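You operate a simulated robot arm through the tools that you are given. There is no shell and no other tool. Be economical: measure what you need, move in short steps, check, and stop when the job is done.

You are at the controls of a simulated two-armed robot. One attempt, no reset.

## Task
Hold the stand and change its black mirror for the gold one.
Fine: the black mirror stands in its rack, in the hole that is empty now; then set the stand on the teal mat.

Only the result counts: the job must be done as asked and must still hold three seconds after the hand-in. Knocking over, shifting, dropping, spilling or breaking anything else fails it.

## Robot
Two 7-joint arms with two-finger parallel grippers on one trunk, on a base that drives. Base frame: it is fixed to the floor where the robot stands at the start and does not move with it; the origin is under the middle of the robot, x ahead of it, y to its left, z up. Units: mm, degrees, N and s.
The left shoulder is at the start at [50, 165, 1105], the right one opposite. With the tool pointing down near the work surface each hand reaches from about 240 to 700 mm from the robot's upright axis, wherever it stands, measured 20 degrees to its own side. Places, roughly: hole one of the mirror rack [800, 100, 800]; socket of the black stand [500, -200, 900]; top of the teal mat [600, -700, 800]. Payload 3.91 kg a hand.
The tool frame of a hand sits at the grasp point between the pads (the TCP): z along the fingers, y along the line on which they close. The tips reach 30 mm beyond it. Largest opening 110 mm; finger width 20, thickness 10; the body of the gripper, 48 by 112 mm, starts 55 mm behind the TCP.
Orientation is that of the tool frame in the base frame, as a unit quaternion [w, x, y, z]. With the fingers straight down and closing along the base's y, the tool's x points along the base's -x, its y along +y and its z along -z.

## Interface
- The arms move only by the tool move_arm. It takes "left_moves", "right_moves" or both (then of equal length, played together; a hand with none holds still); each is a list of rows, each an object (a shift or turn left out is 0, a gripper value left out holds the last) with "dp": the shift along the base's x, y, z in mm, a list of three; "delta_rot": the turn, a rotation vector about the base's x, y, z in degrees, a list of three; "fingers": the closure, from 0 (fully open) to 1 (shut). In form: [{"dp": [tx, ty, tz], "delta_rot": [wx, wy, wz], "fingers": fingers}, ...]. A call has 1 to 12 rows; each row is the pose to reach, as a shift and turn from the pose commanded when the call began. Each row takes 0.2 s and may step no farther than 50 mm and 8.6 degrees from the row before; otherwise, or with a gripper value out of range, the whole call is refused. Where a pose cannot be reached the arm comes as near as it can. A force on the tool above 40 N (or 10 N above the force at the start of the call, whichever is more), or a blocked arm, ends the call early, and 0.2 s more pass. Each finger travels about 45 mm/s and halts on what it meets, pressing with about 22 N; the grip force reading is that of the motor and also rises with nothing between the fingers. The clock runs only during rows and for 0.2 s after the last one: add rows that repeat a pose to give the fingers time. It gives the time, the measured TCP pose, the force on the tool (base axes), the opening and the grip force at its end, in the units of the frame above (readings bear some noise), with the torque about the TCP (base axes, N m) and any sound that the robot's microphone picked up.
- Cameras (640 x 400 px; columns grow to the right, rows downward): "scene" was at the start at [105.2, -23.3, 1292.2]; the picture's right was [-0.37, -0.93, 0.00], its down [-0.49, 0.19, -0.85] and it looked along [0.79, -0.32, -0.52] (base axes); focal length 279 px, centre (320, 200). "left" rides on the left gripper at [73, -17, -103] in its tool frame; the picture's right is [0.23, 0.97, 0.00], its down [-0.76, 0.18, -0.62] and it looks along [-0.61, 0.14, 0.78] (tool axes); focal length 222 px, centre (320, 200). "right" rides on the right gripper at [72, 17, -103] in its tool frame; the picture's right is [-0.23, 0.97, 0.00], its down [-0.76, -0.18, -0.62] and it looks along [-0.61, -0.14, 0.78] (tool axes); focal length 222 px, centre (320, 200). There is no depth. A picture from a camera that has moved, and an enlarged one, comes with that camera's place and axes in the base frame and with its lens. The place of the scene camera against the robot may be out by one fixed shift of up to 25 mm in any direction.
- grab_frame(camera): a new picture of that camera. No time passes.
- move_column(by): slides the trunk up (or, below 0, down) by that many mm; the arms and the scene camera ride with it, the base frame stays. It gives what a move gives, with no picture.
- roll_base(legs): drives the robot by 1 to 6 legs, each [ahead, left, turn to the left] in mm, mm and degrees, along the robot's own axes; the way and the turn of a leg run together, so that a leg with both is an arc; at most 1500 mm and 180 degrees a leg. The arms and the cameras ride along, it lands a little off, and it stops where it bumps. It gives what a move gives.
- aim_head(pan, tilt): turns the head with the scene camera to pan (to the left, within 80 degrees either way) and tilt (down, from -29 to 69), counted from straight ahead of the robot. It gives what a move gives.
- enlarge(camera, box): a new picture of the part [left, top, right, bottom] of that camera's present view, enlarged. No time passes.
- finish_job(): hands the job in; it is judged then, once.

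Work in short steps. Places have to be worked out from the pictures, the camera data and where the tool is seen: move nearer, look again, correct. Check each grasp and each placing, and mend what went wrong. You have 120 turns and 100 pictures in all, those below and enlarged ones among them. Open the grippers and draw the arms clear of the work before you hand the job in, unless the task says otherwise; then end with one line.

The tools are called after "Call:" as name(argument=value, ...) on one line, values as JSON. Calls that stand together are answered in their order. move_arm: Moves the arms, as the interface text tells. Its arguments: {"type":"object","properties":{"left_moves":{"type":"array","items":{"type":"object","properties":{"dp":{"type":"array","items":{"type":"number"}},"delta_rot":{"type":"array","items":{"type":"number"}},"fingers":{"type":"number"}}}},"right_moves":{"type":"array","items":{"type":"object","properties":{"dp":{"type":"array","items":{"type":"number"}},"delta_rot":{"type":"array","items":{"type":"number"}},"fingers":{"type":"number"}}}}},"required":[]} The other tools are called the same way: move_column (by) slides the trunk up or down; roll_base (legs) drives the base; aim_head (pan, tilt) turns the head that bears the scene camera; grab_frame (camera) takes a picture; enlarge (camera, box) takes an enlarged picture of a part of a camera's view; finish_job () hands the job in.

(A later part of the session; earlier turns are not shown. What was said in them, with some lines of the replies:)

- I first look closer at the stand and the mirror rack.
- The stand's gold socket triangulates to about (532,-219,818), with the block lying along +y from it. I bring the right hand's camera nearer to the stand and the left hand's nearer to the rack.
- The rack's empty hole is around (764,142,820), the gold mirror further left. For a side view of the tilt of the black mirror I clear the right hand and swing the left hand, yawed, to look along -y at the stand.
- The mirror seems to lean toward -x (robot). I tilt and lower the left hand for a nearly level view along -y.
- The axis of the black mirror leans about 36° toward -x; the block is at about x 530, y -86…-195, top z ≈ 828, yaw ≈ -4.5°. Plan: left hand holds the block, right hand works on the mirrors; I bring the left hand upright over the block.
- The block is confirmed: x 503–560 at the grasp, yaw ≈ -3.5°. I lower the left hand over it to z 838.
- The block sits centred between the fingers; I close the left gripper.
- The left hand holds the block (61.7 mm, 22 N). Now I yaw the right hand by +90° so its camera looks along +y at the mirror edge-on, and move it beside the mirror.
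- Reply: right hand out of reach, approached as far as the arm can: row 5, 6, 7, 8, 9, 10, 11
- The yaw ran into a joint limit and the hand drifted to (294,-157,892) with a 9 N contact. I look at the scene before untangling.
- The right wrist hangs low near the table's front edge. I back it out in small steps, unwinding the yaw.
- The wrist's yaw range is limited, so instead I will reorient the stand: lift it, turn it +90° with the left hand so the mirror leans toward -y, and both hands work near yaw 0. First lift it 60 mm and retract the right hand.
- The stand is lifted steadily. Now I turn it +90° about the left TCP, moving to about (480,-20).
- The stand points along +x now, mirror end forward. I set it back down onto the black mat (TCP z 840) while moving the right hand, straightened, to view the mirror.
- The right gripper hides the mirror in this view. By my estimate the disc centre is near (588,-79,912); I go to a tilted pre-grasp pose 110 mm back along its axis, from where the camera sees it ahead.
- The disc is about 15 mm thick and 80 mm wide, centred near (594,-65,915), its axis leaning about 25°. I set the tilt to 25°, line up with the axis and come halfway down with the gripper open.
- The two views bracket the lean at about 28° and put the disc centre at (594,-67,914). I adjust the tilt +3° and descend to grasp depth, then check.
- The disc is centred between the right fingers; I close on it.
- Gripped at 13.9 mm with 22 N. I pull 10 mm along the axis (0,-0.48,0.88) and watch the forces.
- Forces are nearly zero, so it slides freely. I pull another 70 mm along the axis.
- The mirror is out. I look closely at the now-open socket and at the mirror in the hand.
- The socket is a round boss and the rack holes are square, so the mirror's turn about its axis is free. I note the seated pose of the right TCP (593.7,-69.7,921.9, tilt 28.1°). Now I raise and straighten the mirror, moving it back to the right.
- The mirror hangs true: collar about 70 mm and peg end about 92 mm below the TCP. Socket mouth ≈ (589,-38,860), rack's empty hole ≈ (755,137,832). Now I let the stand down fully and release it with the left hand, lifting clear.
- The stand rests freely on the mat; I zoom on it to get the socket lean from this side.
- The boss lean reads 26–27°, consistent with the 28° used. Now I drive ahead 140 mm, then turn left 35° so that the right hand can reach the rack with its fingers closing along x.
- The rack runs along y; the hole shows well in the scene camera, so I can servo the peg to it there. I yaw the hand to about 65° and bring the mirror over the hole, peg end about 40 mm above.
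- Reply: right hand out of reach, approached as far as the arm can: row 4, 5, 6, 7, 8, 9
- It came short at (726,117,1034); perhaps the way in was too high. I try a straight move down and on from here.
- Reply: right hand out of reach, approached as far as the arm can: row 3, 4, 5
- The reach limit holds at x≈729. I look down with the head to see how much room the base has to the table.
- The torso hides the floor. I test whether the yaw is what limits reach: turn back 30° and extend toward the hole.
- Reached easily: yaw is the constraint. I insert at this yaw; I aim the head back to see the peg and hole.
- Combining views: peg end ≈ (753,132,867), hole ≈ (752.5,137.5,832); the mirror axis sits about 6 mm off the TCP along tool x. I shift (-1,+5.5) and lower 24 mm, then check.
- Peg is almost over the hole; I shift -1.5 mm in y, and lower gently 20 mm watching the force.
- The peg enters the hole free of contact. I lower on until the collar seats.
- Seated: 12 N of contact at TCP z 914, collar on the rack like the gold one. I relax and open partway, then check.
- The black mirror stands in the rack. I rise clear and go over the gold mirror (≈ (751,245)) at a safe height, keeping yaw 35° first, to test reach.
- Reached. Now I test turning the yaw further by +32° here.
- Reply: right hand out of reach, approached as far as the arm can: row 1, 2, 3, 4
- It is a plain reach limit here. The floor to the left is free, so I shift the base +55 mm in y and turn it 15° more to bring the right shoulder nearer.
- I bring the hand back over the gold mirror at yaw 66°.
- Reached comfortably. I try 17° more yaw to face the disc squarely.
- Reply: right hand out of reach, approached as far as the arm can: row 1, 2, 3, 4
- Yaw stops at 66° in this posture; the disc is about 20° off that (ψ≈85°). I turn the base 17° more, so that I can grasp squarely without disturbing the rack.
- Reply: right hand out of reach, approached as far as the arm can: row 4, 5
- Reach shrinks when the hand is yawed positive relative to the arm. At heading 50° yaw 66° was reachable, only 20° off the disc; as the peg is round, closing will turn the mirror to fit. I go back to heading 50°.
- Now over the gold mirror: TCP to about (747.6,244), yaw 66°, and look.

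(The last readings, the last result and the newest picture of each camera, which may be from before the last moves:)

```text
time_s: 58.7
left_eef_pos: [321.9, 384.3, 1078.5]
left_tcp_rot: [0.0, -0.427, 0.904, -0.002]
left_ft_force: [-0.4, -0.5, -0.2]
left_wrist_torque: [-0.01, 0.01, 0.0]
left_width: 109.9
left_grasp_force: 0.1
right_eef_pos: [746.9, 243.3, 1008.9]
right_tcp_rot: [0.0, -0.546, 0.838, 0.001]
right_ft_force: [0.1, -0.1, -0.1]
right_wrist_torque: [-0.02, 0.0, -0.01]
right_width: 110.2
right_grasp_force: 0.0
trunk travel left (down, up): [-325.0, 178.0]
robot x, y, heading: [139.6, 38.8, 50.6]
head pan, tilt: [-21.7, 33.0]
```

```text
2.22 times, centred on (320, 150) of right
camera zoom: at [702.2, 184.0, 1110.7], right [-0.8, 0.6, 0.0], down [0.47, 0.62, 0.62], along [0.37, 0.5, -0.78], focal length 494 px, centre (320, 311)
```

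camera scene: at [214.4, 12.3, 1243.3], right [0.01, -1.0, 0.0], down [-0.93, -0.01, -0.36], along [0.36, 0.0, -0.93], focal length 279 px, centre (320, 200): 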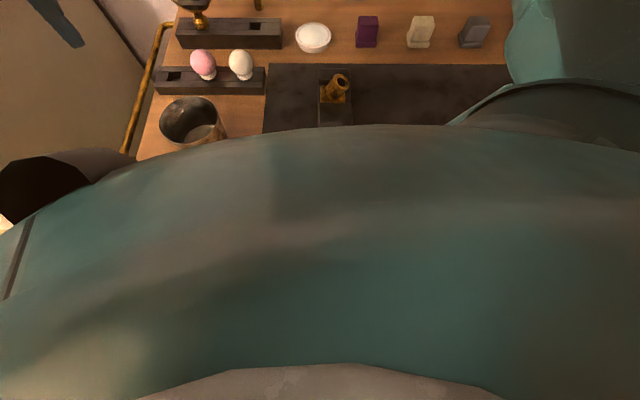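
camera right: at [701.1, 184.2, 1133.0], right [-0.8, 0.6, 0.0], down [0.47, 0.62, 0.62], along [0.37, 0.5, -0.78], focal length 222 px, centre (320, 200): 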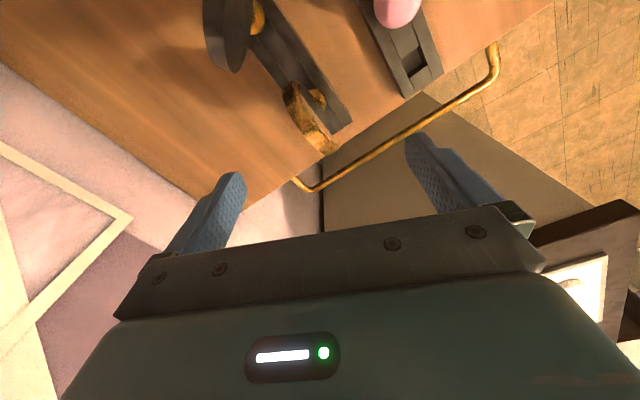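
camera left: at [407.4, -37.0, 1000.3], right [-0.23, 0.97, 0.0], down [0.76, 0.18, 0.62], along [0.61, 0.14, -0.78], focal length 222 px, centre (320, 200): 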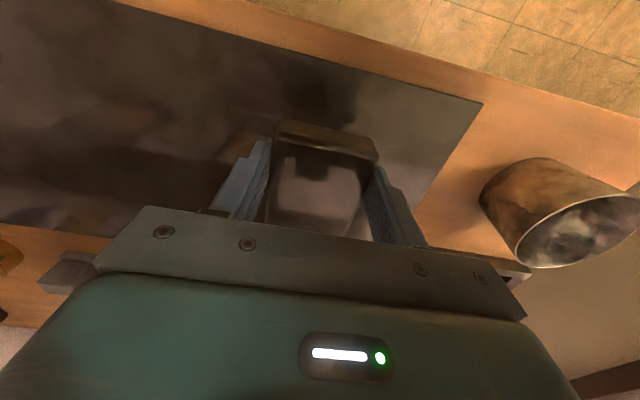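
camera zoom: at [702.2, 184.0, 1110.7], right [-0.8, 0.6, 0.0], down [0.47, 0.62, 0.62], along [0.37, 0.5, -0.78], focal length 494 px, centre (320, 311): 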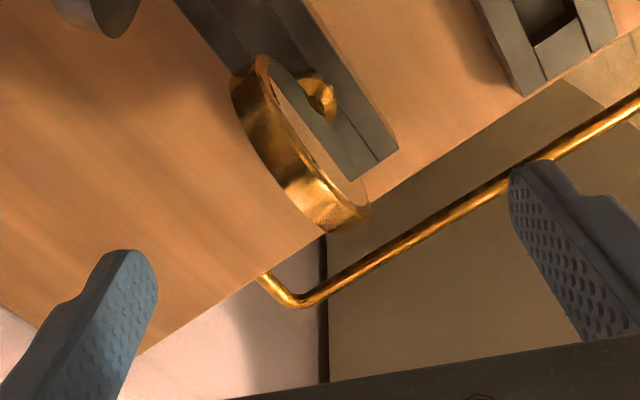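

The disc is about 5 mm off centre toward the left finger; I correct by (+4,-2) and descend to grasp height 914.

Call:
move_arm(right_moves=[{"dp": [4, -2, -15]}, {"dp": [4, -2, -40]}, {"dp": [4, -2, -65]}, {"dp": [4, -2, -85]}, {"dp": [4, -2, -95]}, {"dp": [4, -2, -95]}])

Call:
grab_frame(camera="right")

Call:
grab_frame(camera="scene")

```text
time_s: 60.1
left_eef_pos: [321.6, 384.1, 1077.8]
left_tcp_rot: [0.0, -0.428, 0.904, -0.001]
left_ft_force: [-0.3, 1.1, 0.3]
left_wrist_torque: [0.01, 0.03, -0.01]
left_width: 110.0
left_grasp_force: 0.1
right_eef_pos: [752.2, 240.2, 912.4]
right_tcp_rot: [0.001, -0.547, 0.837, 0.001]
right_ft_force: [0.1, -0.1, 0.5]
right_wrist_torque: [-0.01, 0.01, -0.03]
right_width: 110.1
right_grasp_force: 0.0
trunk travel left (down, up): [-325.0, 178.0]
robot x, y, heading: [142.4, 38.8, 50.4]
head pan, tilt: [-21.7, 33.0]
```

```text
34 pictures are left
camera right: at [706.7, 180.1, 1014.1], right [-0.8, 0.6, 0.0], down [0.47, 0.62, 0.62], along [0.37, 0.5, -0.78], focal length 222 px, centre (320, 200)
```

right: 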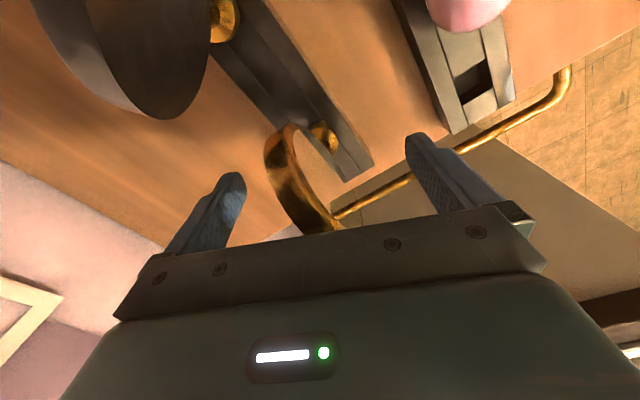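

```text
33 pictures are left
camera scene: at [229.9, 114.0, 1290.1], right [0.48, -0.88, 0.0], down [-0.48, -0.26, -0.84], along [0.73, 0.41, -0.54], focal length 279 px, centre (320, 200)
```

scene: 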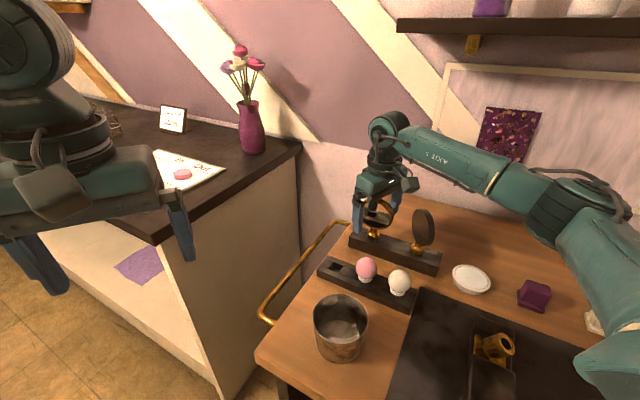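

The disc lies between the fingers. I close; it should turn into line by itself.

Call:
move_arm(right_moves=[{"fingers": 0.6}, {"fingers": 0.6}, {"fingers": 0.6}, {"fingers": 0.75}, {"fingers": 0.85}, {"fingers": 1}, {"fingers": 1}, {"fingers": 1}, {"fingers": 1}])

Call:
grab_frame(camera="right")

Call:
enlarge(camera="scene", box=[310, 160, 450, 280])

```text
time_s: 62.1
left_eef_pos: [322.6, 383.2, 1076.9]
left_tcp_rot: [0.001, -0.428, 0.904, 0.0]
left_ft_force: [0.1, -0.8, 0.1]
left_wrist_torque: [0.0, 0.02, -0.01]
left_width: 109.9
left_grasp_force: 0.1
right_eef_pos: [751.5, 240.9, 912.2]
right_tcp_rot: [0.001, -0.546, 0.838, 0.001]
right_ft_force: [0.3, -0.1, 1.7]
right_wrist_torque: [0.02, -0.05, -0.02]
right_width: 13.7
right_grasp_force: 22.0
trunk travel left (down, up): [-325.0, 178.0]
robot x, y, heading: [139.8, 41.5, 50.3]
head pan, tilt: [-21.7, 33.0]
```

```text
32 pictures are left
camera right: at [706.6, 180.2, 1014.5], right [-0.8, 0.6, 0.0], down [0.47, 0.62, 0.62], along [0.37, 0.5, -0.78], focal length 222 px, centre (320, 200)
```

right: 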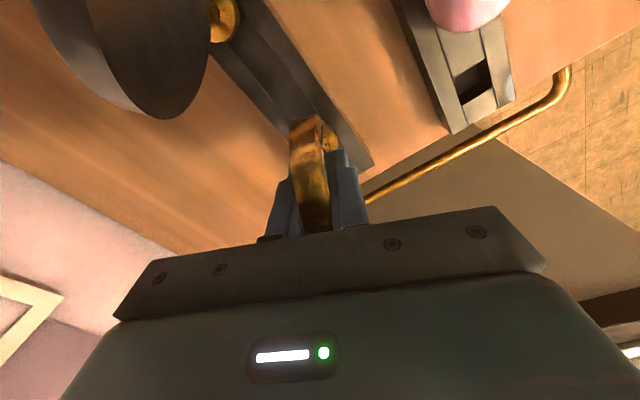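

```text
3.33 times, centred on (380, 220) of scene
camera zoom: at [229.8, 114.0, 1290.1], right [0.48, -0.88, 0.0], down [-0.48, -0.26, -0.84], along [0.73, 0.41, -0.54], focal length 931 px, centre (120, 133)
```

zoom: 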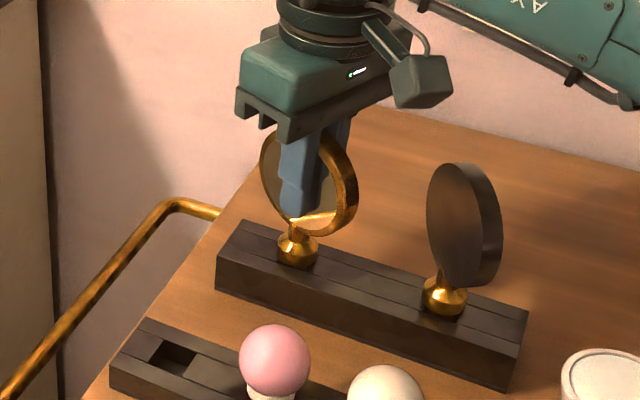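

Gripped (13.7 mm), self-aligned, the rack undisturbed. I lift straight up.

Call:
move_arm(right_moves=[{"dp": [0, 0, 8]}, {"dp": [0, 0, 20]}, {"dp": [0, 0, 40]}, {"dp": [0, 0, 70]}, {"dp": [0, 0, 100]}, {"dp": [-10, -5, 130]}, {"dp": [-30, -20, 150]}, {"dp": [-50, -40, 160]}, {"dp": [-50, -40, 160]}])

Call:
enlarge(camera="scene", box=[310, 100, 470, 280])

```text
time_s: 64.1
left_eef_pos: [322.7, 383.6, 1077.1]
left_tcp_rot: [0.001, -0.428, 0.904, -0.001]
left_ft_force: [-0.4, -0.5, 1.0]
left_wrist_torque: [0.01, -0.01, 0.0]
left_width: 110.0
left_grasp_force: 0.1
right_eef_pos: [700.3, 201.0, 1072.6]
right_tcp_rot: [0.0, -0.546, 0.838, 0.002]
right_ft_force: [0.2, -0.1, -0.8]
right_wrist_torque: [-0.03, -0.01, -0.02]
right_width: 13.9
right_grasp_force: 22.5
trunk travel left (down, up): [-325.0, 178.0]
robot x, y, heading: [140.4, 38.7, 50.7]
head pan, tilt: [-21.7, 33.0]
```

```text
2.22 times, centred on (390, 190) of scene
camera zoom: at [230.0, 114.2, 1290.0], right [0.48, -0.88, 0.0], down [-0.48, -0.26, -0.84], along [0.73, 0.41, -0.54], focal length 620 px, centre (164, 222)
```

zoom: 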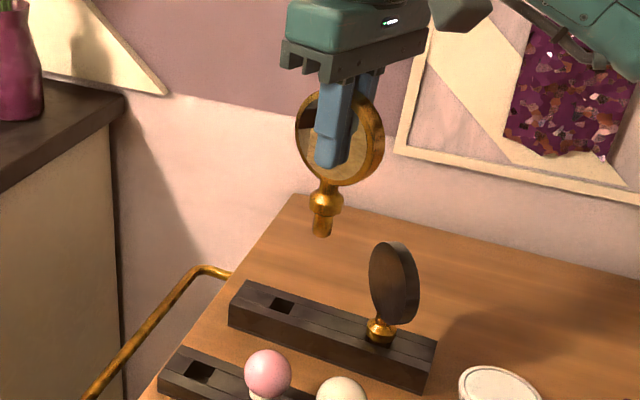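

The gold mirror is out and the black one stands firm. I draw the hand in, then drive back to the starting pose: turn right 50°, then shift back.

Call:
move_arm(right_moves=[{"dp": [-40, -10, 10], "delta_rot": [0, 0, -5]}, {"dp": [-75, -30, 20], "delta_rot": [0, 0, -10]}, {"dp": [-100, -60, 25], "delta_rot": [0, 0, -15]}, {"dp": [-100, -60, 25], "delta_rot": [0, 0, -15]}])

Call:
roll_base(legs=[[0, 0, -50.5], [-100, -39, 0]])

Call:
aim_head(pan=0, tilt=40)

Call:
grab_frame(camera="scene")

```text
time_s: 65.1
left_eef_pos: [322.6, 383.9, 1077.9]
left_tcp_rot: [0.0, -0.428, 0.904, -0.001]
left_ft_force: [-0.6, -0.2, -0.1]
left_wrist_torque: [0.0, 0.0, 0.01]
left_width: 110.0
left_grasp_force: 0.0
right_eef_pos: [603.2, 141.1, 1095.8]
right_tcp_rot: [0.0, -0.432, 0.902, 0.002]
right_ft_force: [1.1, 0.7, -0.2]
right_wrist_torque: [0.02, -0.02, -0.03]
right_width: 13.5
right_grasp_force: 22.0
trunk travel left (down, up): [-325.0, 178.0]
robot x, y, heading: [141.7, 36.3, 50.5]
head pan, tilt: [-21.7, 33.0]
```

```text
time_s: 68.6
left_eef_pos: [422.0, 80.4, 1078.0]
left_tcp_rot: [-0.001, -0.001, 1.0, -0.001]
left_ft_force: [0.4, -0.1, 0.3]
left_wrist_torque: [0.02, -0.01, -0.01]
left_width: 109.6
left_grasp_force: 0.0
right_eef_pos: [414.8, -291.3, 1095.7]
right_tcp_rot: [0.002, -0.005, 1.0, 0.0]
right_ft_force: [-0.5, 0.2, -0.7]
right_wrist_torque: [-0.01, -0.02, 0.0]
right_width: 13.8
right_grasp_force: 22.4
trunk travel left (down, up): [-325.0, 178.0]
robot x, y, heading: [41.4, 2.3, 0.2]
head pan, tilt: [-21.7, 33.0]
```

```text
time_s: 69.4
left_eef_pos: [423.3, 80.0, 1076.8]
left_tcp_rot: [0.0, -0.002, 1.0, -0.001]
left_ft_force: [0.6, 0.3, 0.9]
left_wrist_torque: [-0.01, -0.01, -0.01]
left_width: 110.0
left_grasp_force: 0.0
right_eef_pos: [415.9, -290.8, 1096.4]
right_tcp_rot: [0.001, -0.007, 1.0, 0.0]
right_ft_force: [0.0, -0.1, -0.7]
right_wrist_torque: [0.01, 0.0, -0.03]
right_width: 13.7
right_grasp_force: 21.4
trunk travel left (down, up): [-325.0, 178.0]
robot x, y, heading: [37.9, -0.4, 0.0]
head pan, tilt: [0.0, 40.0]
```

```text
29 pictures are left
camera scene: at [148.1, 9.4, 1279.4], right [0.0, -1.0, 0.0], down [-0.64, 0.0, -0.77], along [0.77, 0.0, -0.64], focal length 279 px, centre (320, 200)
```

scene: 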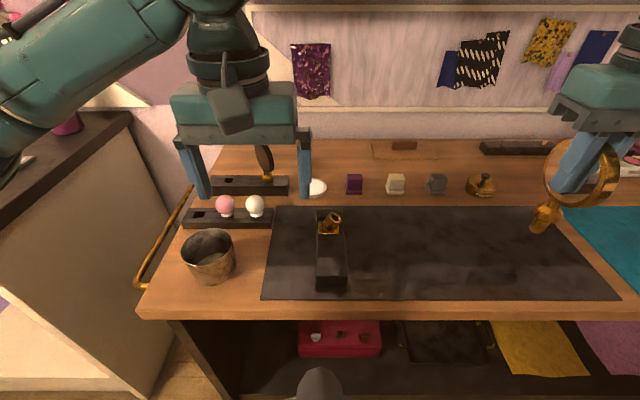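

Left hand returns to the stand's grasp pose (480,-21.5,839), first to hover height, then down.

Call:
move_arm(left_moves=[{"dp": [12, -25, -35]}, {"dp": [26, -50, -70]}, {"dp": [40, -75, -100]}, {"dp": [57, -101, -125]}, {"dp": [57, -101, -160]}, {"dp": [57, -101, -195]}, {"dp": [57, -101, -225]}, {"dp": [57, -101, -238]}, {"dp": [57, -101, -238]}])

Call:
enlarge(camera="left", box=[200, 90, 440, 240])

```text
time_s: 71.4
left_eef_pos: [480.9, -21.9, 839.2]
left_tcp_rot: [0.0, -0.002, 1.0, 0.0]
left_ft_force: [-0.3, 0.1, -1.3]
left_wrist_torque: [-0.02, 0.01, -0.03]
left_width: 110.1
left_grasp_force: 0.1
right_eef_pos: [415.7, -290.2, 1096.6]
right_tcp_rot: [0.001, -0.006, 1.0, 0.001]
right_ft_force: [0.9, 0.1, -0.1]
right_wrist_torque: [-0.01, -0.04, -0.01]
right_width: 13.6
right_grasp_force: 22.1
trunk travel left (down, up): [-325.0, 178.0]
robot x, y, heading: [44.8, 0.8, 0.2]
head pan, tilt: [0.0, 40.0]
```

```text
2.67 times, centred on (320, 165) of left
camera zoom: at [409.2, -36.6, 941.6], right [-0.23, 0.97, 0.0], down [0.76, 0.18, 0.62], along [0.61, 0.14, -0.78], focal length 592 px, centre (320, 293)
```

zoom: 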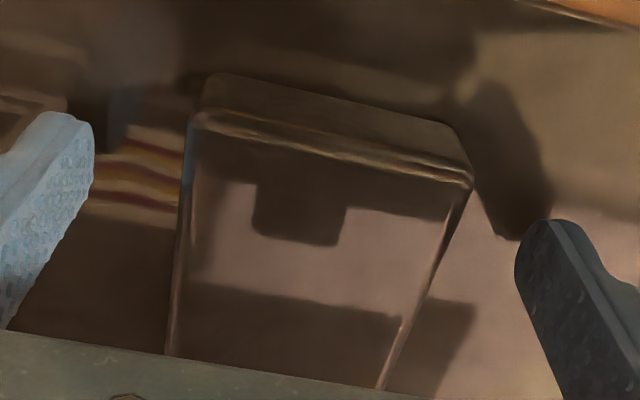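

The block is between the fingers as before; I close the left gripper.

Call:
move_arm(left_moves=[{"fingers": 1}, {"fingers": 1}, {"fingers": 1}, {"fingers": 1}, {"fingers": 1}])

```text
time_s: 72.6
left_eef_pos: [481.3, -20.7, 840.2]
left_tcp_rot: [0.0, -0.001, 1.0, -0.001]
left_ft_force: [-0.3, -1.2, 0.6]
left_wrist_torque: [-0.05, -0.07, -0.07]
left_width: 61.7
left_grasp_force: 22.3
right_eef_pos: [416.0, -290.9, 1095.4]
right_tcp_rot: [0.001, -0.006, 1.0, 0.001]
right_ft_force: [-0.7, -0.4, -0.8]
right_wrist_torque: [0.02, 0.0, 0.02]
right_width: 13.7
right_grasp_force: 21.8
trunk travel left (down, up): [-325.0, 178.0]
robot x, y, heading: [39.9, 2.7, 0.3]
head pan, tilt: [0.0, 40.0]
```

Held again (61.7 mm). I compare the gold mirror's place in the hand with the black one's using the same enlarged view.

Call:
enlarge(camera="right", box=[250, 90, 390, 240])

```text
2.67 times, centred on (320, 165) of right
camera zoom: at [342.7, -275.3, 1197.7], right [0.21, 0.98, 0.0], down [0.76, -0.17, 0.62], along [0.61, -0.13, -0.78], focal length 592 px, centre (320, 293)
```

zoom: 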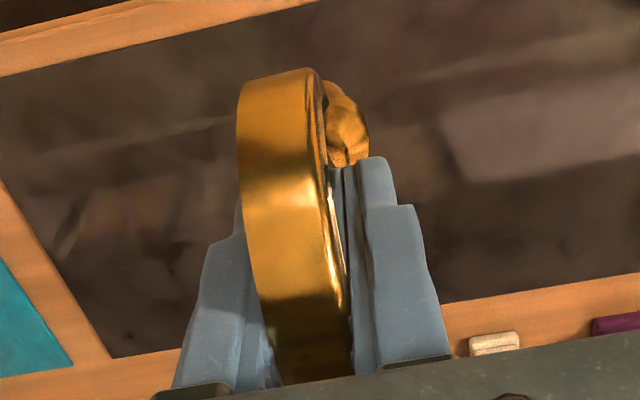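

Gold sits about 5 mm further toward -tool x and 2 mm higher in the hand than black did. So its seating pose is about (588.7,-69,920); I go to 75 mm back along the axis, tilted 28°.

Call:
move_arm(right_moves=[{"dp": [35, 35, 0]}, {"dp": [70, 65, 0], "delta_rot": [7, 0, -0.4]}, {"dp": [105, 95, -10], "delta_rot": [14, 0, -0.7]}, {"dp": [135, 122, -30], "delta_rot": [21, 0, -0.7]}, {"dp": [160, 147, -60], "delta_rot": [28.1, 0, -0.7]}, {"dp": [172.7, 170, -95], "delta_rot": [28.1, 0, -0.7]}, {"dp": [172.7, 187, -110], "delta_rot": [28.1, 0, -0.7]}, {"dp": [172.7, 187, -110], "delta_rot": [28.1, 0, -0.7]}])

Call:
enlarge(camera="right", box=[250, 50, 400, 200])

Call:
grab_frame(camera="scene")

```text
time_s: 74.4
left_eef_pos: [481.0, -20.0, 838.4]
left_tcp_rot: [0.0, -0.002, 1.0, 0.0]
left_ft_force: [0.2, 0.3, 1.0]
left_wrist_torque: [0.05, 0.04, -0.04]
left_width: 61.5
left_grasp_force: 22.1
right_eef_pos: [587.2, -103.2, 985.7]
right_tcp_rot: [0.003, 0.0, 0.97, 0.244]
right_ft_force: [0.8, 0.6, -0.8]
right_wrist_torque: [-0.02, 0.02, -0.01]
right_width: 13.7
right_grasp_force: 21.5
trunk travel left (down, up): [-325.0, 178.0]
robot x, y, heading: [40.3, 0.4, 0.1]
head pan, tilt: [0.0, 40.0]
```

```text
2.67 times, centred on (325, 125) of right
camera zoom: at [514.4, -136.9, 1083.4], right [0.23, 0.86, 0.46], down [0.76, -0.45, 0.47], along [0.61, 0.24, -0.75], focal length 592 px, centre (307, 400)
```

zoom: 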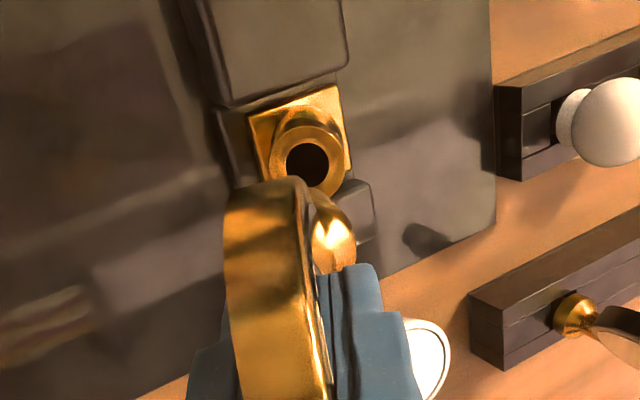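

```text
25 pictures are left
camera scene: at [148.1, 9.4, 1279.4], right [0.0, -1.0, 0.0], down [-0.64, 0.0, -0.77], along [0.77, 0.0, -0.64], focal length 279 px, centre (320, 200)
```

scene: 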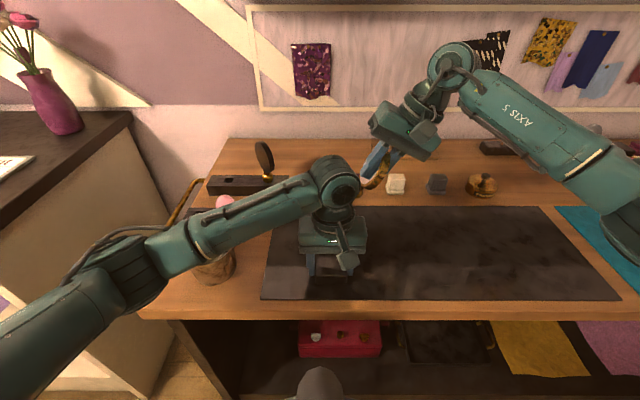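

The socket is in line laterally; only the x place is uncertain by 1–3 mm. I advance 45 mm along the axis with +1 mm in x and look again.

Call:
move_arm(right_moves=[{"dp": [1, 7, -13]}, {"dp": [1, 14, -26]}, {"dp": [1, 21.2, -39.7]}, {"dp": [1, 21.2, -39.7]}])

Call:
enlarge(camera="right", box=[270, 60, 370, 160])

```text
time_s: 75.4
left_eef_pos: [480.2, -19.8, 838.7]
left_tcp_rot: [-0.001, -0.002, 1.0, -0.001]
left_ft_force: [-0.1, -0.3, 1.0]
left_wrist_torque: [0.06, -0.02, -0.06]
left_width: 61.7
left_grasp_force: 21.9
right_eef_pos: [587.6, -81.9, 946.8]
right_tcp_rot: [0.002, 0.0, 0.97, 0.244]
right_ft_force: [-0.2, -0.2, -1.1]
right_wrist_torque: [-0.01, -0.01, -0.01]
right_width: 13.6
right_grasp_force: 22.1
trunk travel left (down, up): [-325.0, 178.0]
robot x, y, heading: [38.8, -2.8, 0.1]
head pan, tilt: [0.0, 40.0]
```

```text
4.00 times, centred on (320, 110) of right
camera zoom: at [515.7, -115.7, 1044.7], right [0.23, 0.86, 0.46], down [0.76, -0.45, 0.47], along [0.61, 0.24, -0.75], focal length 888 px, centre (320, 560)
```

zoom: 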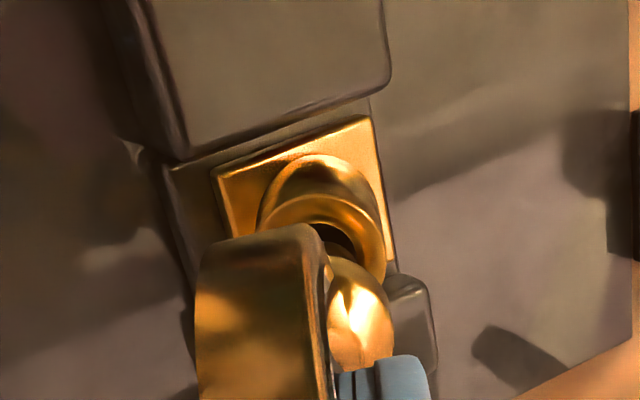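

The ring is centred laterally; I add +1 mm x and +0.5 mm y, and advance 14 mm along the axis in small steps, watching for contact.

Call:
move_arm(right_moves=[{"dp": [1, 0.5, 0]}, {"dp": [1, 2.4, -3.5]}, {"dp": [1, 4.3, -7]}, {"dp": [1, 6.2, -10.6]}, {"dp": [1, 7.1, -12.4]}, {"dp": [1, 7.1, -12.4]}])

```text
time_s: 76.8
left_eef_pos: [480.7, -20.4, 839.4]
left_tcp_rot: [0.0, -0.002, 1.0, 0.0]
left_ft_force: [3.9, 0.3, -0.7]
left_wrist_torque: [0.04, 0.28, 0.04]
left_width: 61.8
left_grasp_force: 21.7
right_eef_pos: [589.7, -75.1, 934.2]
right_tcp_rot: [0.002, -0.001, 0.97, 0.243]
right_ft_force: [-4.0, 0.0, 0.9]
right_wrist_torque: [0.01, 0.35, 0.22]
right_width: 13.7
right_grasp_force: 22.1
trunk travel left (down, up): [-325.0, 178.0]
robot x, y, heading: [41.7, -2.3, -0.1]
head pan, tilt: [0.0, 40.0]
```

A sideways force of -4 N in x with no axial load: the peg is inside the mouth but 1 mm too far in +x. I shift -1.2 mm in x and look at the forces.

Call:
move_arm(right_moves=[{"dp": [-1.2, 0, 0]}, {"dp": [-1.2, 0, 0]}])

```text
time_s: 77.4
left_eef_pos: [481.8, -20.5, 839.3]
left_tcp_rot: [0.0, -0.001, 1.0, -0.001]
left_ft_force: [1.1, 0.3, 0.9]
left_wrist_torque: [0.06, -0.25, 0.05]
left_width: 61.5
left_grasp_force: 22.0
right_eef_pos: [589.6, -75.4, 934.6]
right_tcp_rot: [0.003, 0.001, 0.97, 0.244]
right_ft_force: [0.0, 0.5, -1.2]
right_wrist_torque: [0.01, 0.0, 0.01]
right_width: 13.7
right_grasp_force: 22.5
trunk travel left (down, up): [-325.0, 178.0]
robot x, y, heading: [43.5, -1.6, 0.0]
head pan, tilt: [0.0, 40.0]
```

Forces vanish. I continue down the axis in 2–3 mm steps until it seats.

Call:
move_arm(right_moves=[{"dp": [0, 1.4, -2.6]}, {"dp": [0, 2.8, -5.3]}, {"dp": [0, 4.2, -7.9]}, {"dp": [0, 5.6, -10.6]}, {"dp": [0, 5.6, -10.6]}])

Call:
enlarge(camera="right", box=[270, 60, 370, 160])

```text
time_s: 78.6
left_eef_pos: [480.9, -20.5, 838.4]
left_tcp_rot: [0.001, -0.001, 1.0, -0.001]
left_ft_force: [1.1, 0.1, 0.2]
left_wrist_torque: [0.05, -0.08, -0.04]
left_width: 61.9
left_grasp_force: 21.6
right_eef_pos: [588.8, -70.4, 923.3]
right_tcp_rot: [0.002, 0.0, 0.97, 0.243]
right_ft_force: [0.1, 0.5, -1.0]
right_wrist_torque: [-0.03, 0.02, 0.04]
right_width: 13.6
right_grasp_force: 21.8
trunk travel left (down, up): [-325.0, 178.0]
robot x, y, heading: [41.9, 2.1, -0.1]
head pan, tilt: [0.0, 40.0]
```

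```text
4.00 times, centred on (320, 110) of right
camera zoom: at [516.2, -103.4, 1020.2], right [0.23, 0.86, 0.46], down [0.76, -0.45, 0.47], along [0.61, 0.24, -0.75], focal length 888 px, centre (320, 560)
```

zoom: 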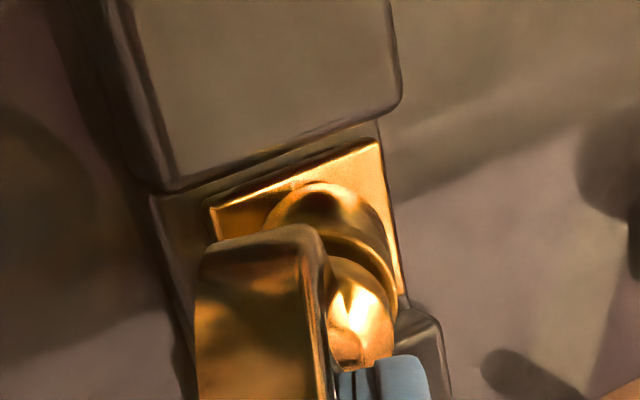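

Nearly seated. I go on up to 7 mm more in fine steps until the collar bears on the boss.

Call:
move_arm(right_moves=[{"dp": [0, 0.7, -1.3]}, {"dp": [0, 1.4, -2.6]}, {"dp": [0, 2.1, -4]}, {"dp": [0, 2.1, -4]}])

```text
time_s: 79.6
left_eef_pos: [481.5, -20.5, 839.5]
left_tcp_rot: [0.0, -0.003, 1.0, -0.001]
left_ft_force: [-0.8, 1.8, -0.1]
left_wrist_torque: [-0.13, -0.04, 0.05]
left_width: 61.6
left_grasp_force: 21.8
right_eef_pos: [586.7, -68.8, 918.7]
right_tcp_rot: [0.002, 0.001, 0.97, 0.243]
right_ft_force: [0.2, -3.3, 2.4]
right_wrist_torque: [-0.07, 0.37, 0.23]
right_width: 13.7
right_grasp_force: 21.6
trunk travel left (down, up): [-325.0, 178.0]
robot x, y, heading: [41.8, -3.8, 0.3]
head pan, tilt: [0.0, 40.0]
```

Call:
move_arm(right_moves=[{"dp": [0.5, 0.5, -1]}, {"dp": [0.5, 1, -2]}, {"dp": [0.5, 1, -2]}])

Call:
enlarge(camera="right", box=[270, 60, 370, 160])

```text
time_s: 80.4
left_eef_pos: [482.2, -18.9, 838.6]
left_tcp_rot: [0.0, -0.003, 1.0, 0.0]
left_ft_force: [5.9, 3.9, -3.1]
left_wrist_torque: [0.0, 0.28, 0.29]
left_width: 61.5
left_grasp_force: 21.9
right_eef_pos: [589.0, -67.7, 919.7]
right_tcp_rot: [0.005, 0.0, 0.97, 0.244]
right_ft_force: [-6.2, -5.8, 13.1]
right_wrist_torque: [-0.11, 0.37, 0.27]
right_width: 13.7
right_grasp_force: 22.3
trunk travel left (down, up): [-325.0, 178.0]
robot x, y, heading: [40.9, -4.2, -0.0]
head pan, tilt: [0.0, 40.0]
```

```text
4.00 times, centred on (320, 110) of right
camera zoom: at [516.0, -101.8, 1016.2], right [0.23, 0.86, 0.46], down [0.76, -0.45, 0.47], along [0.61, 0.24, -0.75], focal length 888 px, centre (320, 560)
```

zoom: 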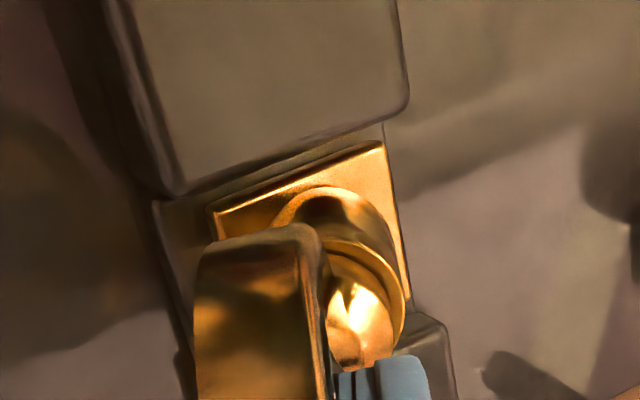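

About 14 N axial: seated on the collar. I relax, open the right fingers, and back out along the axis.

Call:
move_arm(right_moves=[{"dp": [-1, -1, 2]}, {"dp": [-1, -1, 2], "fingers": 0.55}, {"dp": [-1, -1, 2], "fingers": 0.55}, {"dp": [-1, -1, 2], "fingers": 0.55}, {"dp": [-1, -1, 2], "fingers": 0.55}, {"dp": [-1, -11, 20]}, {"dp": [-1, -24, 45]}, {"dp": [-1, -40, 75]}, {"dp": [-1, -55, 102]}])

Call:
enlarge(camera="right", box=[240, 30, 400, 190])

```text
time_s: 82.4
left_eef_pos: [480.3, -21.1, 838.4]
left_tcp_rot: [0.0, -0.002, 1.0, -0.001]
left_ft_force: [-1.4, -1.7, 1.5]
left_wrist_torque: [0.09, -0.34, -0.08]
left_width: 61.7
left_grasp_force: 21.8
right_eef_pos: [585.0, -124.5, 1017.4]
right_tcp_rot: [0.002, 0.0, 0.97, 0.244]
right_ft_force: [-0.2, -0.6, -0.7]
right_wrist_torque: [-0.03, 0.0, -0.02]
right_width: 49.2
right_grasp_force: 0.2
trunk travel left (down, up): [-325.0, 178.0]
robot x, y, heading: [47.3, -1.8, 0.3]
head pan, tilt: [0.0, 40.0]
```

```text
2.50 times, centred on (320, 110) of right
camera zoom: at [513.2, -158.6, 1115.0], right [0.23, 0.86, 0.46], down [0.76, -0.45, 0.47], along [0.61, 0.24, -0.75], focal length 555 px, centre (320, 425)
```

zoom: 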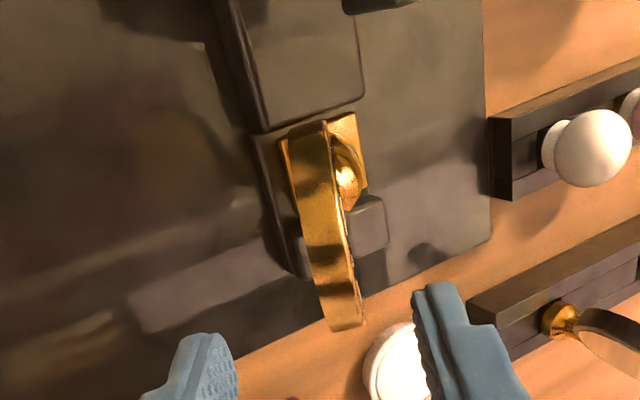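

The gold mirror stands seated in the socket. I retract the right hand to its side, then lift the stand 80 mm with the left.

Call:
move_arm(right_moves=[{"dp": [-5, -20, 35], "delta_rot": [-5, 0, 0]}, {"dp": [-25, -50, 65], "delta_rot": [-12, 0, 0]}, {"dp": [-55, -85, 80], "delta_rot": [-20, 0, 0]}, {"dp": [-90, -120, 80], "delta_rot": [-28, 0, 0]}, {"dp": [-130, -150, 80], "delta_rot": [-28, 0, 0]}, {"dp": [-170, -180, 80], "delta_rot": [-28, 0, 0]}, {"dp": [-170, -200, 80], "delta_rot": [-28, 0, 0]}])

Call:
move_arm(left_moves=[{"dp": [0, 0, 10]}, {"dp": [0, 0, 25]}, {"dp": [0, 0, 45]}, {"dp": [0, 0, 65]}, {"dp": [0, 0, 80]}, {"dp": [0, 0, 80]}])

Call:
aim_head(pan=-25, tilt=38)

Call:
grab_frame(camera="scene")

```text
time_s: 84.0
left_eef_pos: [481.8, -20.3, 839.0]
left_tcp_rot: [0.0, -0.001, 1.0, -0.001]
left_ft_force: [-0.5, -0.6, 0.2]
left_wrist_torque: [0.1, 0.03, 0.02]
left_width: 61.3
left_grasp_force: 22.1
right_eef_pos: [414.3, -326.0, 1097.8]
right_tcp_rot: [0.003, -0.001, 1.0, 0.002]
right_ft_force: [-0.8, 0.0, 0.2]
right_wrist_torque: [0.0, -0.03, -0.01]
right_width: 49.5
right_grasp_force: 0.1
trunk travel left (down, up): [-325.0, 178.0]
robot x, y, heading: [39.2, 0.9, -0.1]
head pan, tilt: [0.0, 40.0]
```

```text
time_s: 85.4
left_eef_pos: [481.3, -20.9, 921.0]
left_tcp_rot: [-0.001, -0.002, 1.0, -0.001]
left_ft_force: [0.3, -0.1, -3.2]
left_wrist_torque: [0.01, 0.16, 0.0]
left_width: 61.6
left_grasp_force: 22.2
right_eef_pos: [416.1, -324.3, 1097.0]
right_tcp_rot: [0.003, 0.0, 1.0, 0.001]
right_ft_force: [0.0, -0.6, -0.5]
right_wrist_torque: [0.01, 0.01, -0.02]
right_width: 49.5
right_grasp_force: 0.1
trunk travel left (down, up): [-325.0, 178.0]
robot x, y, heading: [43.4, -2.4, 0.2]
head pan, tilt: [0.0, 40.0]
```

```text
time_s: 86.3
left_eef_pos: [481.4, -21.9, 919.0]
left_tcp_rot: [0.0, -0.002, 1.0, 0.0]
left_ft_force: [0.4, 1.0, -2.7]
left_wrist_torque: [0.05, 0.19, -0.02]
left_width: 61.7
left_grasp_force: 22.1
right_eef_pos: [415.3, -325.1, 1097.6]
right_tcp_rot: [0.003, 0.0, 1.0, 0.002]
right_ft_force: [-0.4, 0.4, 0.2]
right_wrist_torque: [0.02, -0.01, 0.03]
right_width: 49.3
right_grasp_force: 0.1
trunk travel left (down, up): [-325.0, 178.0]
robot x, y, heading: [41.0, 1.8, 0.3]
head pan, tilt: [-25.0, 38.0]
```

```text
20 pictures are left
camera scene: at [141.6, -27.0, 1282.4], right [-0.42, -0.91, 0.0], down [-0.56, 0.26, -0.79], along [0.72, -0.33, -0.62], focal length 279 px, centre (320, 200)
```

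scene: 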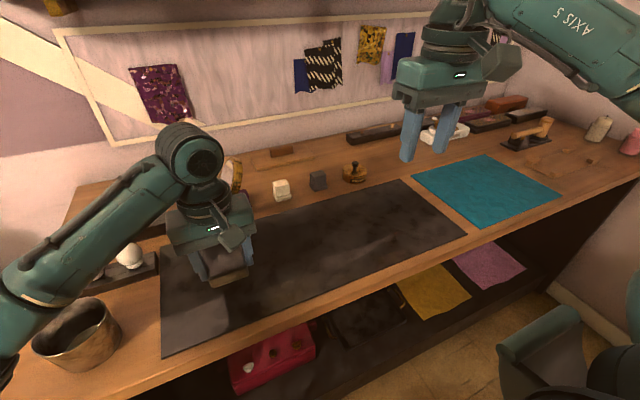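

The stand with its gold mirror is lifted. The mat spans about x 425–690, y -605…-930. I drive the base 620 mm to the right.

Call:
roll_base(legs=[[0, -620, 0]])

Call:
grab_frame(camera="scene")

Call:
grab_frame(camera="left")

```text
time_s: 92.1
left_eef_pos: [485.5, -624.0, 920.7]
left_tcp_rot: [0.0, -0.003, 1.0, -0.001]
left_ft_force: [-0.3, 0.9, -2.5]
left_wrist_torque: [0.05, 0.19, 0.0]
left_width: 61.7
left_grasp_force: 22.0
right_eef_pos: [420.6, -930.1, 1096.5]
right_tcp_rot: [0.003, -0.002, 1.0, 0.002]
right_ft_force: [0.5, -0.5, -0.2]
right_wrist_torque: [0.01, 0.0, 0.01]
right_width: 49.5
right_grasp_force: 0.1
trunk travel left (down, up): [-325.0, 178.0]
robot x, y, heading: [44.5, -603.2, 0.5]
head pan, tilt: [-25.0, 38.0]
```

```text
19 pictures are left
camera scene: at [145.0, -632.1, 1282.4], right [-0.42, -0.91, 0.0], down [-0.56, 0.26, -0.79], along [0.72, -0.33, -0.62], focal length 279 px, centre (320, 200)
```

scene: 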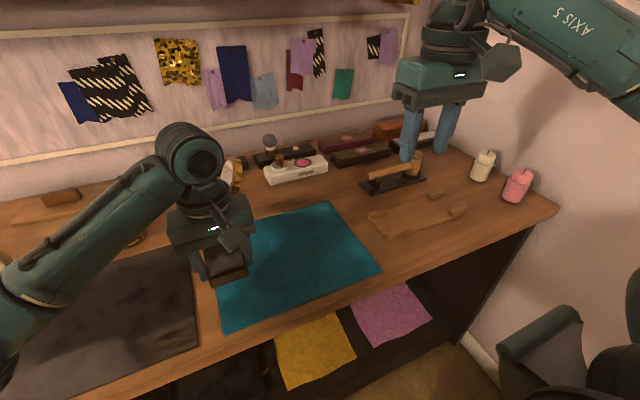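

```text
18 pictures are left
camera left: at [413.2, -641.3, 1022.6], right [-0.23, 0.97, 0.0], down [0.76, 0.18, 0.62], along [0.61, 0.14, -0.78], focal length 222 px, centre (320, 200)
```

left: 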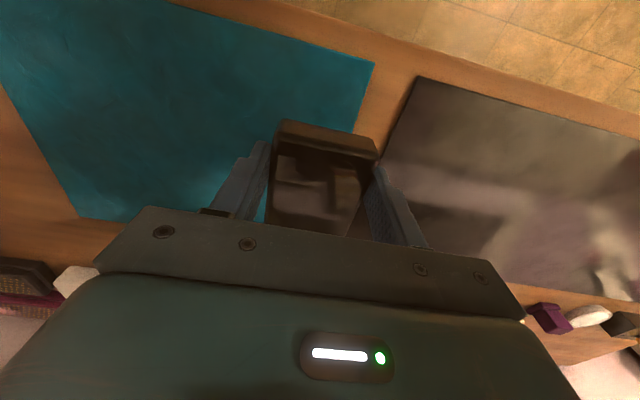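

The mat is x 429–690, y -592…-912. I drive 100 mm further right, to place the stand in the mat's middle without stretching.

Call:
roll_base(legs=[[0, -100, 0]])

```text
time_s: 93.6
left_eef_pos: [486.8, -723.5, 919.9]
left_tcp_rot: [-0.001, -0.004, 1.0, -0.001]
left_ft_force: [0.1, 0.3, -2.6]
left_wrist_torque: [0.04, 0.21, 0.02]
left_width: 61.3
left_grasp_force: 22.2
right_eef_pos: [421.2, -1027.1, 1097.9]
right_tcp_rot: [0.003, -0.002, 1.0, 0.002]
right_ft_force: [0.2, 0.3, 0.4]
right_wrist_torque: [-0.03, -0.04, 0.02]
right_width: 49.3
right_grasp_force: 0.0
trunk travel left (down, up): [-325.0, 178.0]
robot x, y, heading: [44.5, -708.1, 0.7]
head pan, tilt: [-25.0, 38.0]
```

I shift to (502,-752) and lower the stand to just above the mat.

Call:
move_arm(left_moves=[{"dp": [8, -14, 0]}, {"dp": [15, -28, -10]}, {"dp": [15, -28, -35]}, {"dp": [15, -28, -60]}, {"dp": [15, -28, -72]}, {"dp": [15, -28, -76]}, {"dp": [15, -28, -76]}])

Call:
grab_frame(camera="left")

```text
time_s: 95.2
left_eef_pos: [500.7, -752.3, 842.0]
left_tcp_rot: [0.001, -0.003, 1.0, -0.001]
left_ft_force: [0.7, 0.7, -1.6]
left_wrist_torque: [0.03, 0.18, 0.02]
left_width: 61.4
left_grasp_force: 21.8
right_eef_pos: [421.7, -1028.0, 1099.0]
right_tcp_rot: [0.003, -0.002, 1.0, 0.002]
right_ft_force: [-0.4, 1.1, -0.4]
right_wrist_torque: [0.01, -0.03, 0.0]
right_width: 49.5
right_grasp_force: 0.0
trunk travel left (down, up): [-325.0, 178.0]
robot x, y, heading: [46.1, -704.5, 0.5]
head pan, tilt: [-25.0, 38.0]
```

```text
17 pictures are left
camera left: at [429.1, -768.5, 945.5], right [-0.23, 0.97, 0.0], down [0.76, 0.18, 0.62], along [0.61, 0.14, -0.78], focal length 222 px, centre (320, 200)
```

left: 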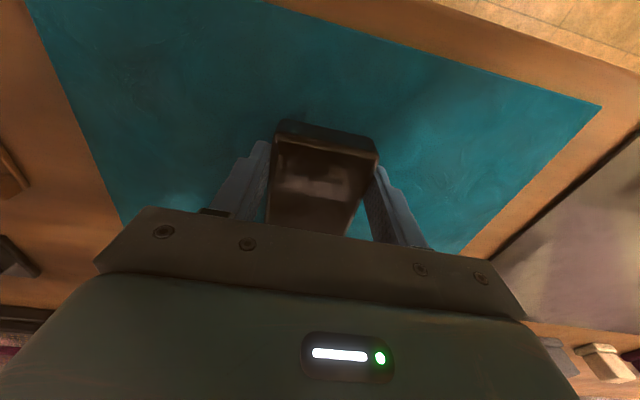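

Well inside the mat. I lower in 1 mm steps until contact.

Call:
move_arm(left_moves=[{"dp": [0, 0, -1]}, {"dp": [0, 0, -2]}, {"dp": [0, 0, -3]}, {"dp": [0, 0, -3]}])

```text
time_s: 96.2
left_eef_pos: [500.9, -750.1, 840.5]
left_tcp_rot: [0.0, -0.003, 1.0, 0.0]
left_ft_force: [0.1, -1.3, -3.1]
left_wrist_torque: [0.04, 0.2, 0.04]
left_width: 61.7
left_grasp_force: 22.4
right_eef_pos: [420.9, -1026.9, 1097.5]
right_tcp_rot: [0.002, -0.001, 1.0, 0.002]
right_ft_force: [0.0, 0.4, -0.2]
right_wrist_torque: [-0.02, 0.0, 0.04]
right_width: 49.3
right_grasp_force: 0.2
trunk travel left (down, up): [-325.0, 178.0]
robot x, y, heading: [45.6, -702.2, 0.3]
head pan, tilt: [-25.0, 38.0]
```

Call:
move_arm(left_moves=[{"dp": [0, 0, -1]}, {"dp": [0, 0, -2]}, {"dp": [0, 0, -3]}, {"dp": [0, 0, -3]}])

```text
time_s: 97.2
left_eef_pos: [500.0, -751.3, 839.6]
left_tcp_rot: [0.001, -0.004, 1.0, -0.002]
left_ft_force: [1.9, 0.5, 7.1]
left_wrist_torque: [0.29, -0.54, -0.04]
left_width: 61.8
left_grasp_force: 21.8
right_eef_pos: [419.8, -1028.1, 1098.6]
right_tcp_rot: [0.002, -0.002, 1.0, 0.002]
right_ft_force: [0.3, 0.3, -0.8]
right_wrist_torque: [-0.03, 0.01, -0.02]
right_width: 49.4
right_grasp_force: 0.2
trunk travel left (down, up): [-325.0, 178.0]
robot x, y, heading: [45.8, -705.6, 0.4]
head pan, tilt: [-25.0, 38.0]
```

The stand rests on the mat (7 N). I open the left gripper and rise straight up.

Call:
move_arm(left_moves=[{"fingers": 0.2}, {"fingers": 0.2}, {"fingers": 0.1}, {"fingers": 0}, {"fingers": 0}, {"dp": [0, 0, 30]}, {"dp": [0, 0, 70]}, {"dp": [-5, 0, 115]}, {"dp": [-20, 15, 160]}, {"dp": [-40, 40, 195]}, {"dp": [-65, 75, 220]}, {"dp": [-90, 110, 235]}])

Call:
grab_frame(camera="scene")

```text
time_s: 99.8
left_eef_pos: [408.2, -641.2, 1073.7]
left_tcp_rot: [0.0, -0.004, 1.0, -0.001]
left_ft_force: [-0.2, -0.1, 0.2]
left_wrist_torque: [-0.02, 0.0, -0.01]
left_width: 110.0
left_grasp_force: 0.0
right_eef_pos: [420.5, -1027.5, 1098.3]
right_tcp_rot: [0.002, -0.002, 1.0, 0.001]
right_ft_force: [-0.6, -0.1, 0.7]
right_wrist_torque: [0.02, 0.05, 0.0]
right_width: 49.5
right_grasp_force: 0.0
trunk travel left (down, up): [-325.0, 178.0]
robot x, y, heading: [44.8, -700.9, 0.7]
head pan, tilt: [-25.0, 38.0]
```

```text
16 pictures are left
camera scene: at [145.1, -729.9, 1282.4], right [-0.42, -0.91, 0.0], down [-0.56, 0.26, -0.79], along [0.72, -0.33, -0.62], focal length 279 px, centre (320, 200)
```

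scene: 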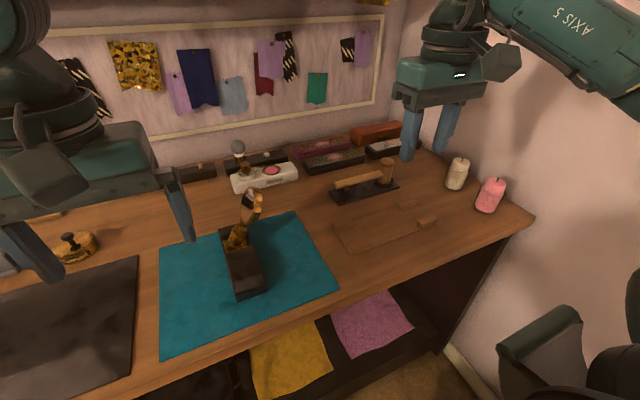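

I check the stand closely and look back at the rack.

Call:
enlarge(camera="scene", box=[190, 170, 310, 310])

Call:
aim_head(pan=52, tilt=22)

Call:
grab_frame(camera="scene")

```text
2.86 times, centred on (250, 240) of scene
camera zoom: at [145.1, -729.9, 1282.4], right [-0.42, -0.91, 0.0], down [-0.56, 0.26, -0.79], along [0.72, -0.33, -0.62], focal length 798 px, centre (520, 86)
```

zoom: 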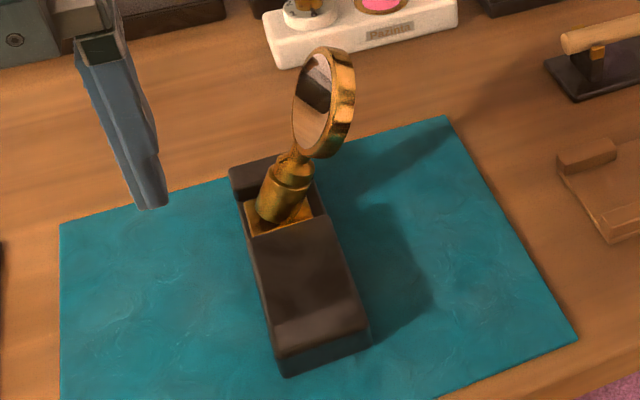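

```text
time_s: 101.3
left_eef_pos: [411.5, -642.3, 1074.3]
left_tcp_rot: [0.0, -0.003, 1.0, -0.001]
left_ft_force: [-0.1, 1.3, 0.3]
left_wrist_torque: [0.0, -0.02, 0.01]
left_width: 110.1
left_grasp_force: 0.1
right_eef_pos: [419.4, -1028.7, 1096.7]
right_tcp_rot: [0.002, -0.001, 1.0, 0.001]
right_ft_force: [-0.1, -0.5, -0.2]
right_wrist_torque: [-0.01, 0.0, -0.03]
right_width: 49.8
right_grasp_force: 0.1
trunk travel left (down, up): [-325.0, 178.0]
robot x, y, heading: [46.3, -701.1, 0.2]
head pan, tilt: [52.0, 22.0]
```

```text
14 pictures are left
camera scene: at [123.7, -620.9, 1307.6], right [0.79, -0.61, 0.0], down [-0.23, -0.3, -0.93], along [0.57, 0.73, -0.37], focal length 279 px, centre (320, 200)
```

scene: 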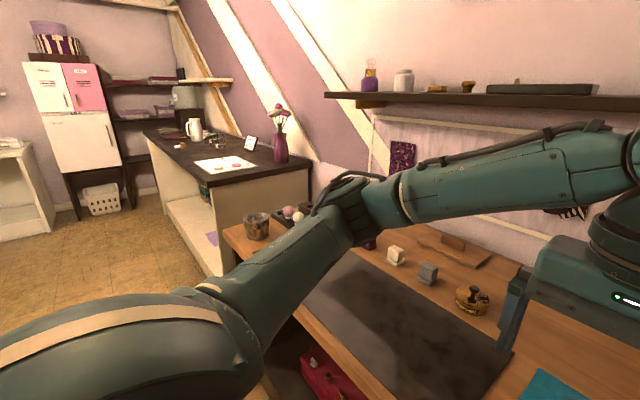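

The stand with its gold mirror rests in the mat's middle, and the black mirror was seen standing in its rack hole after the swap. I open the right gripper fully and then hand in.

Call:
move_arm(right_moves=[{"fingers": 0}, {"fingers": 0}, {"fingers": 0}, {"fingers": 0}])

Call:
finish_job()

```text
time_s: 102.3
left_eef_pos: [409.9, -640.6, 1074.0]
left_tcp_rot: [0.0, -0.003, 1.0, -0.002]
left_ft_force: [0.6, -0.2, -0.3]
left_wrist_torque: [-0.01, 0.0, -0.01]
left_width: 110.0
left_grasp_force: 0.1
right_eef_pos: [420.8, -1026.9, 1097.5]
right_tcp_rot: [0.002, -0.002, 1.0, 0.002]
right_ft_force: [0.4, 0.3, -0.2]
right_wrist_torque: [-0.02, 0.02, 0.03]
right_width: 109.9
right_grasp_force: 0.1
trunk travel left (down, up): [-325.0, 178.0]
robot x, y, heading: [45.3, -702.0, 0.2]
head pan, tilt: [52.0, 22.0]
```

```text
The job is handed in.
```

The black mirror is in the rack hole that was empty, and the stand, now with the gold mirror in its socket, is on the teal mat; in the last look at the rack an arm hid it, so the black mirror was last seen standing just after the swap.
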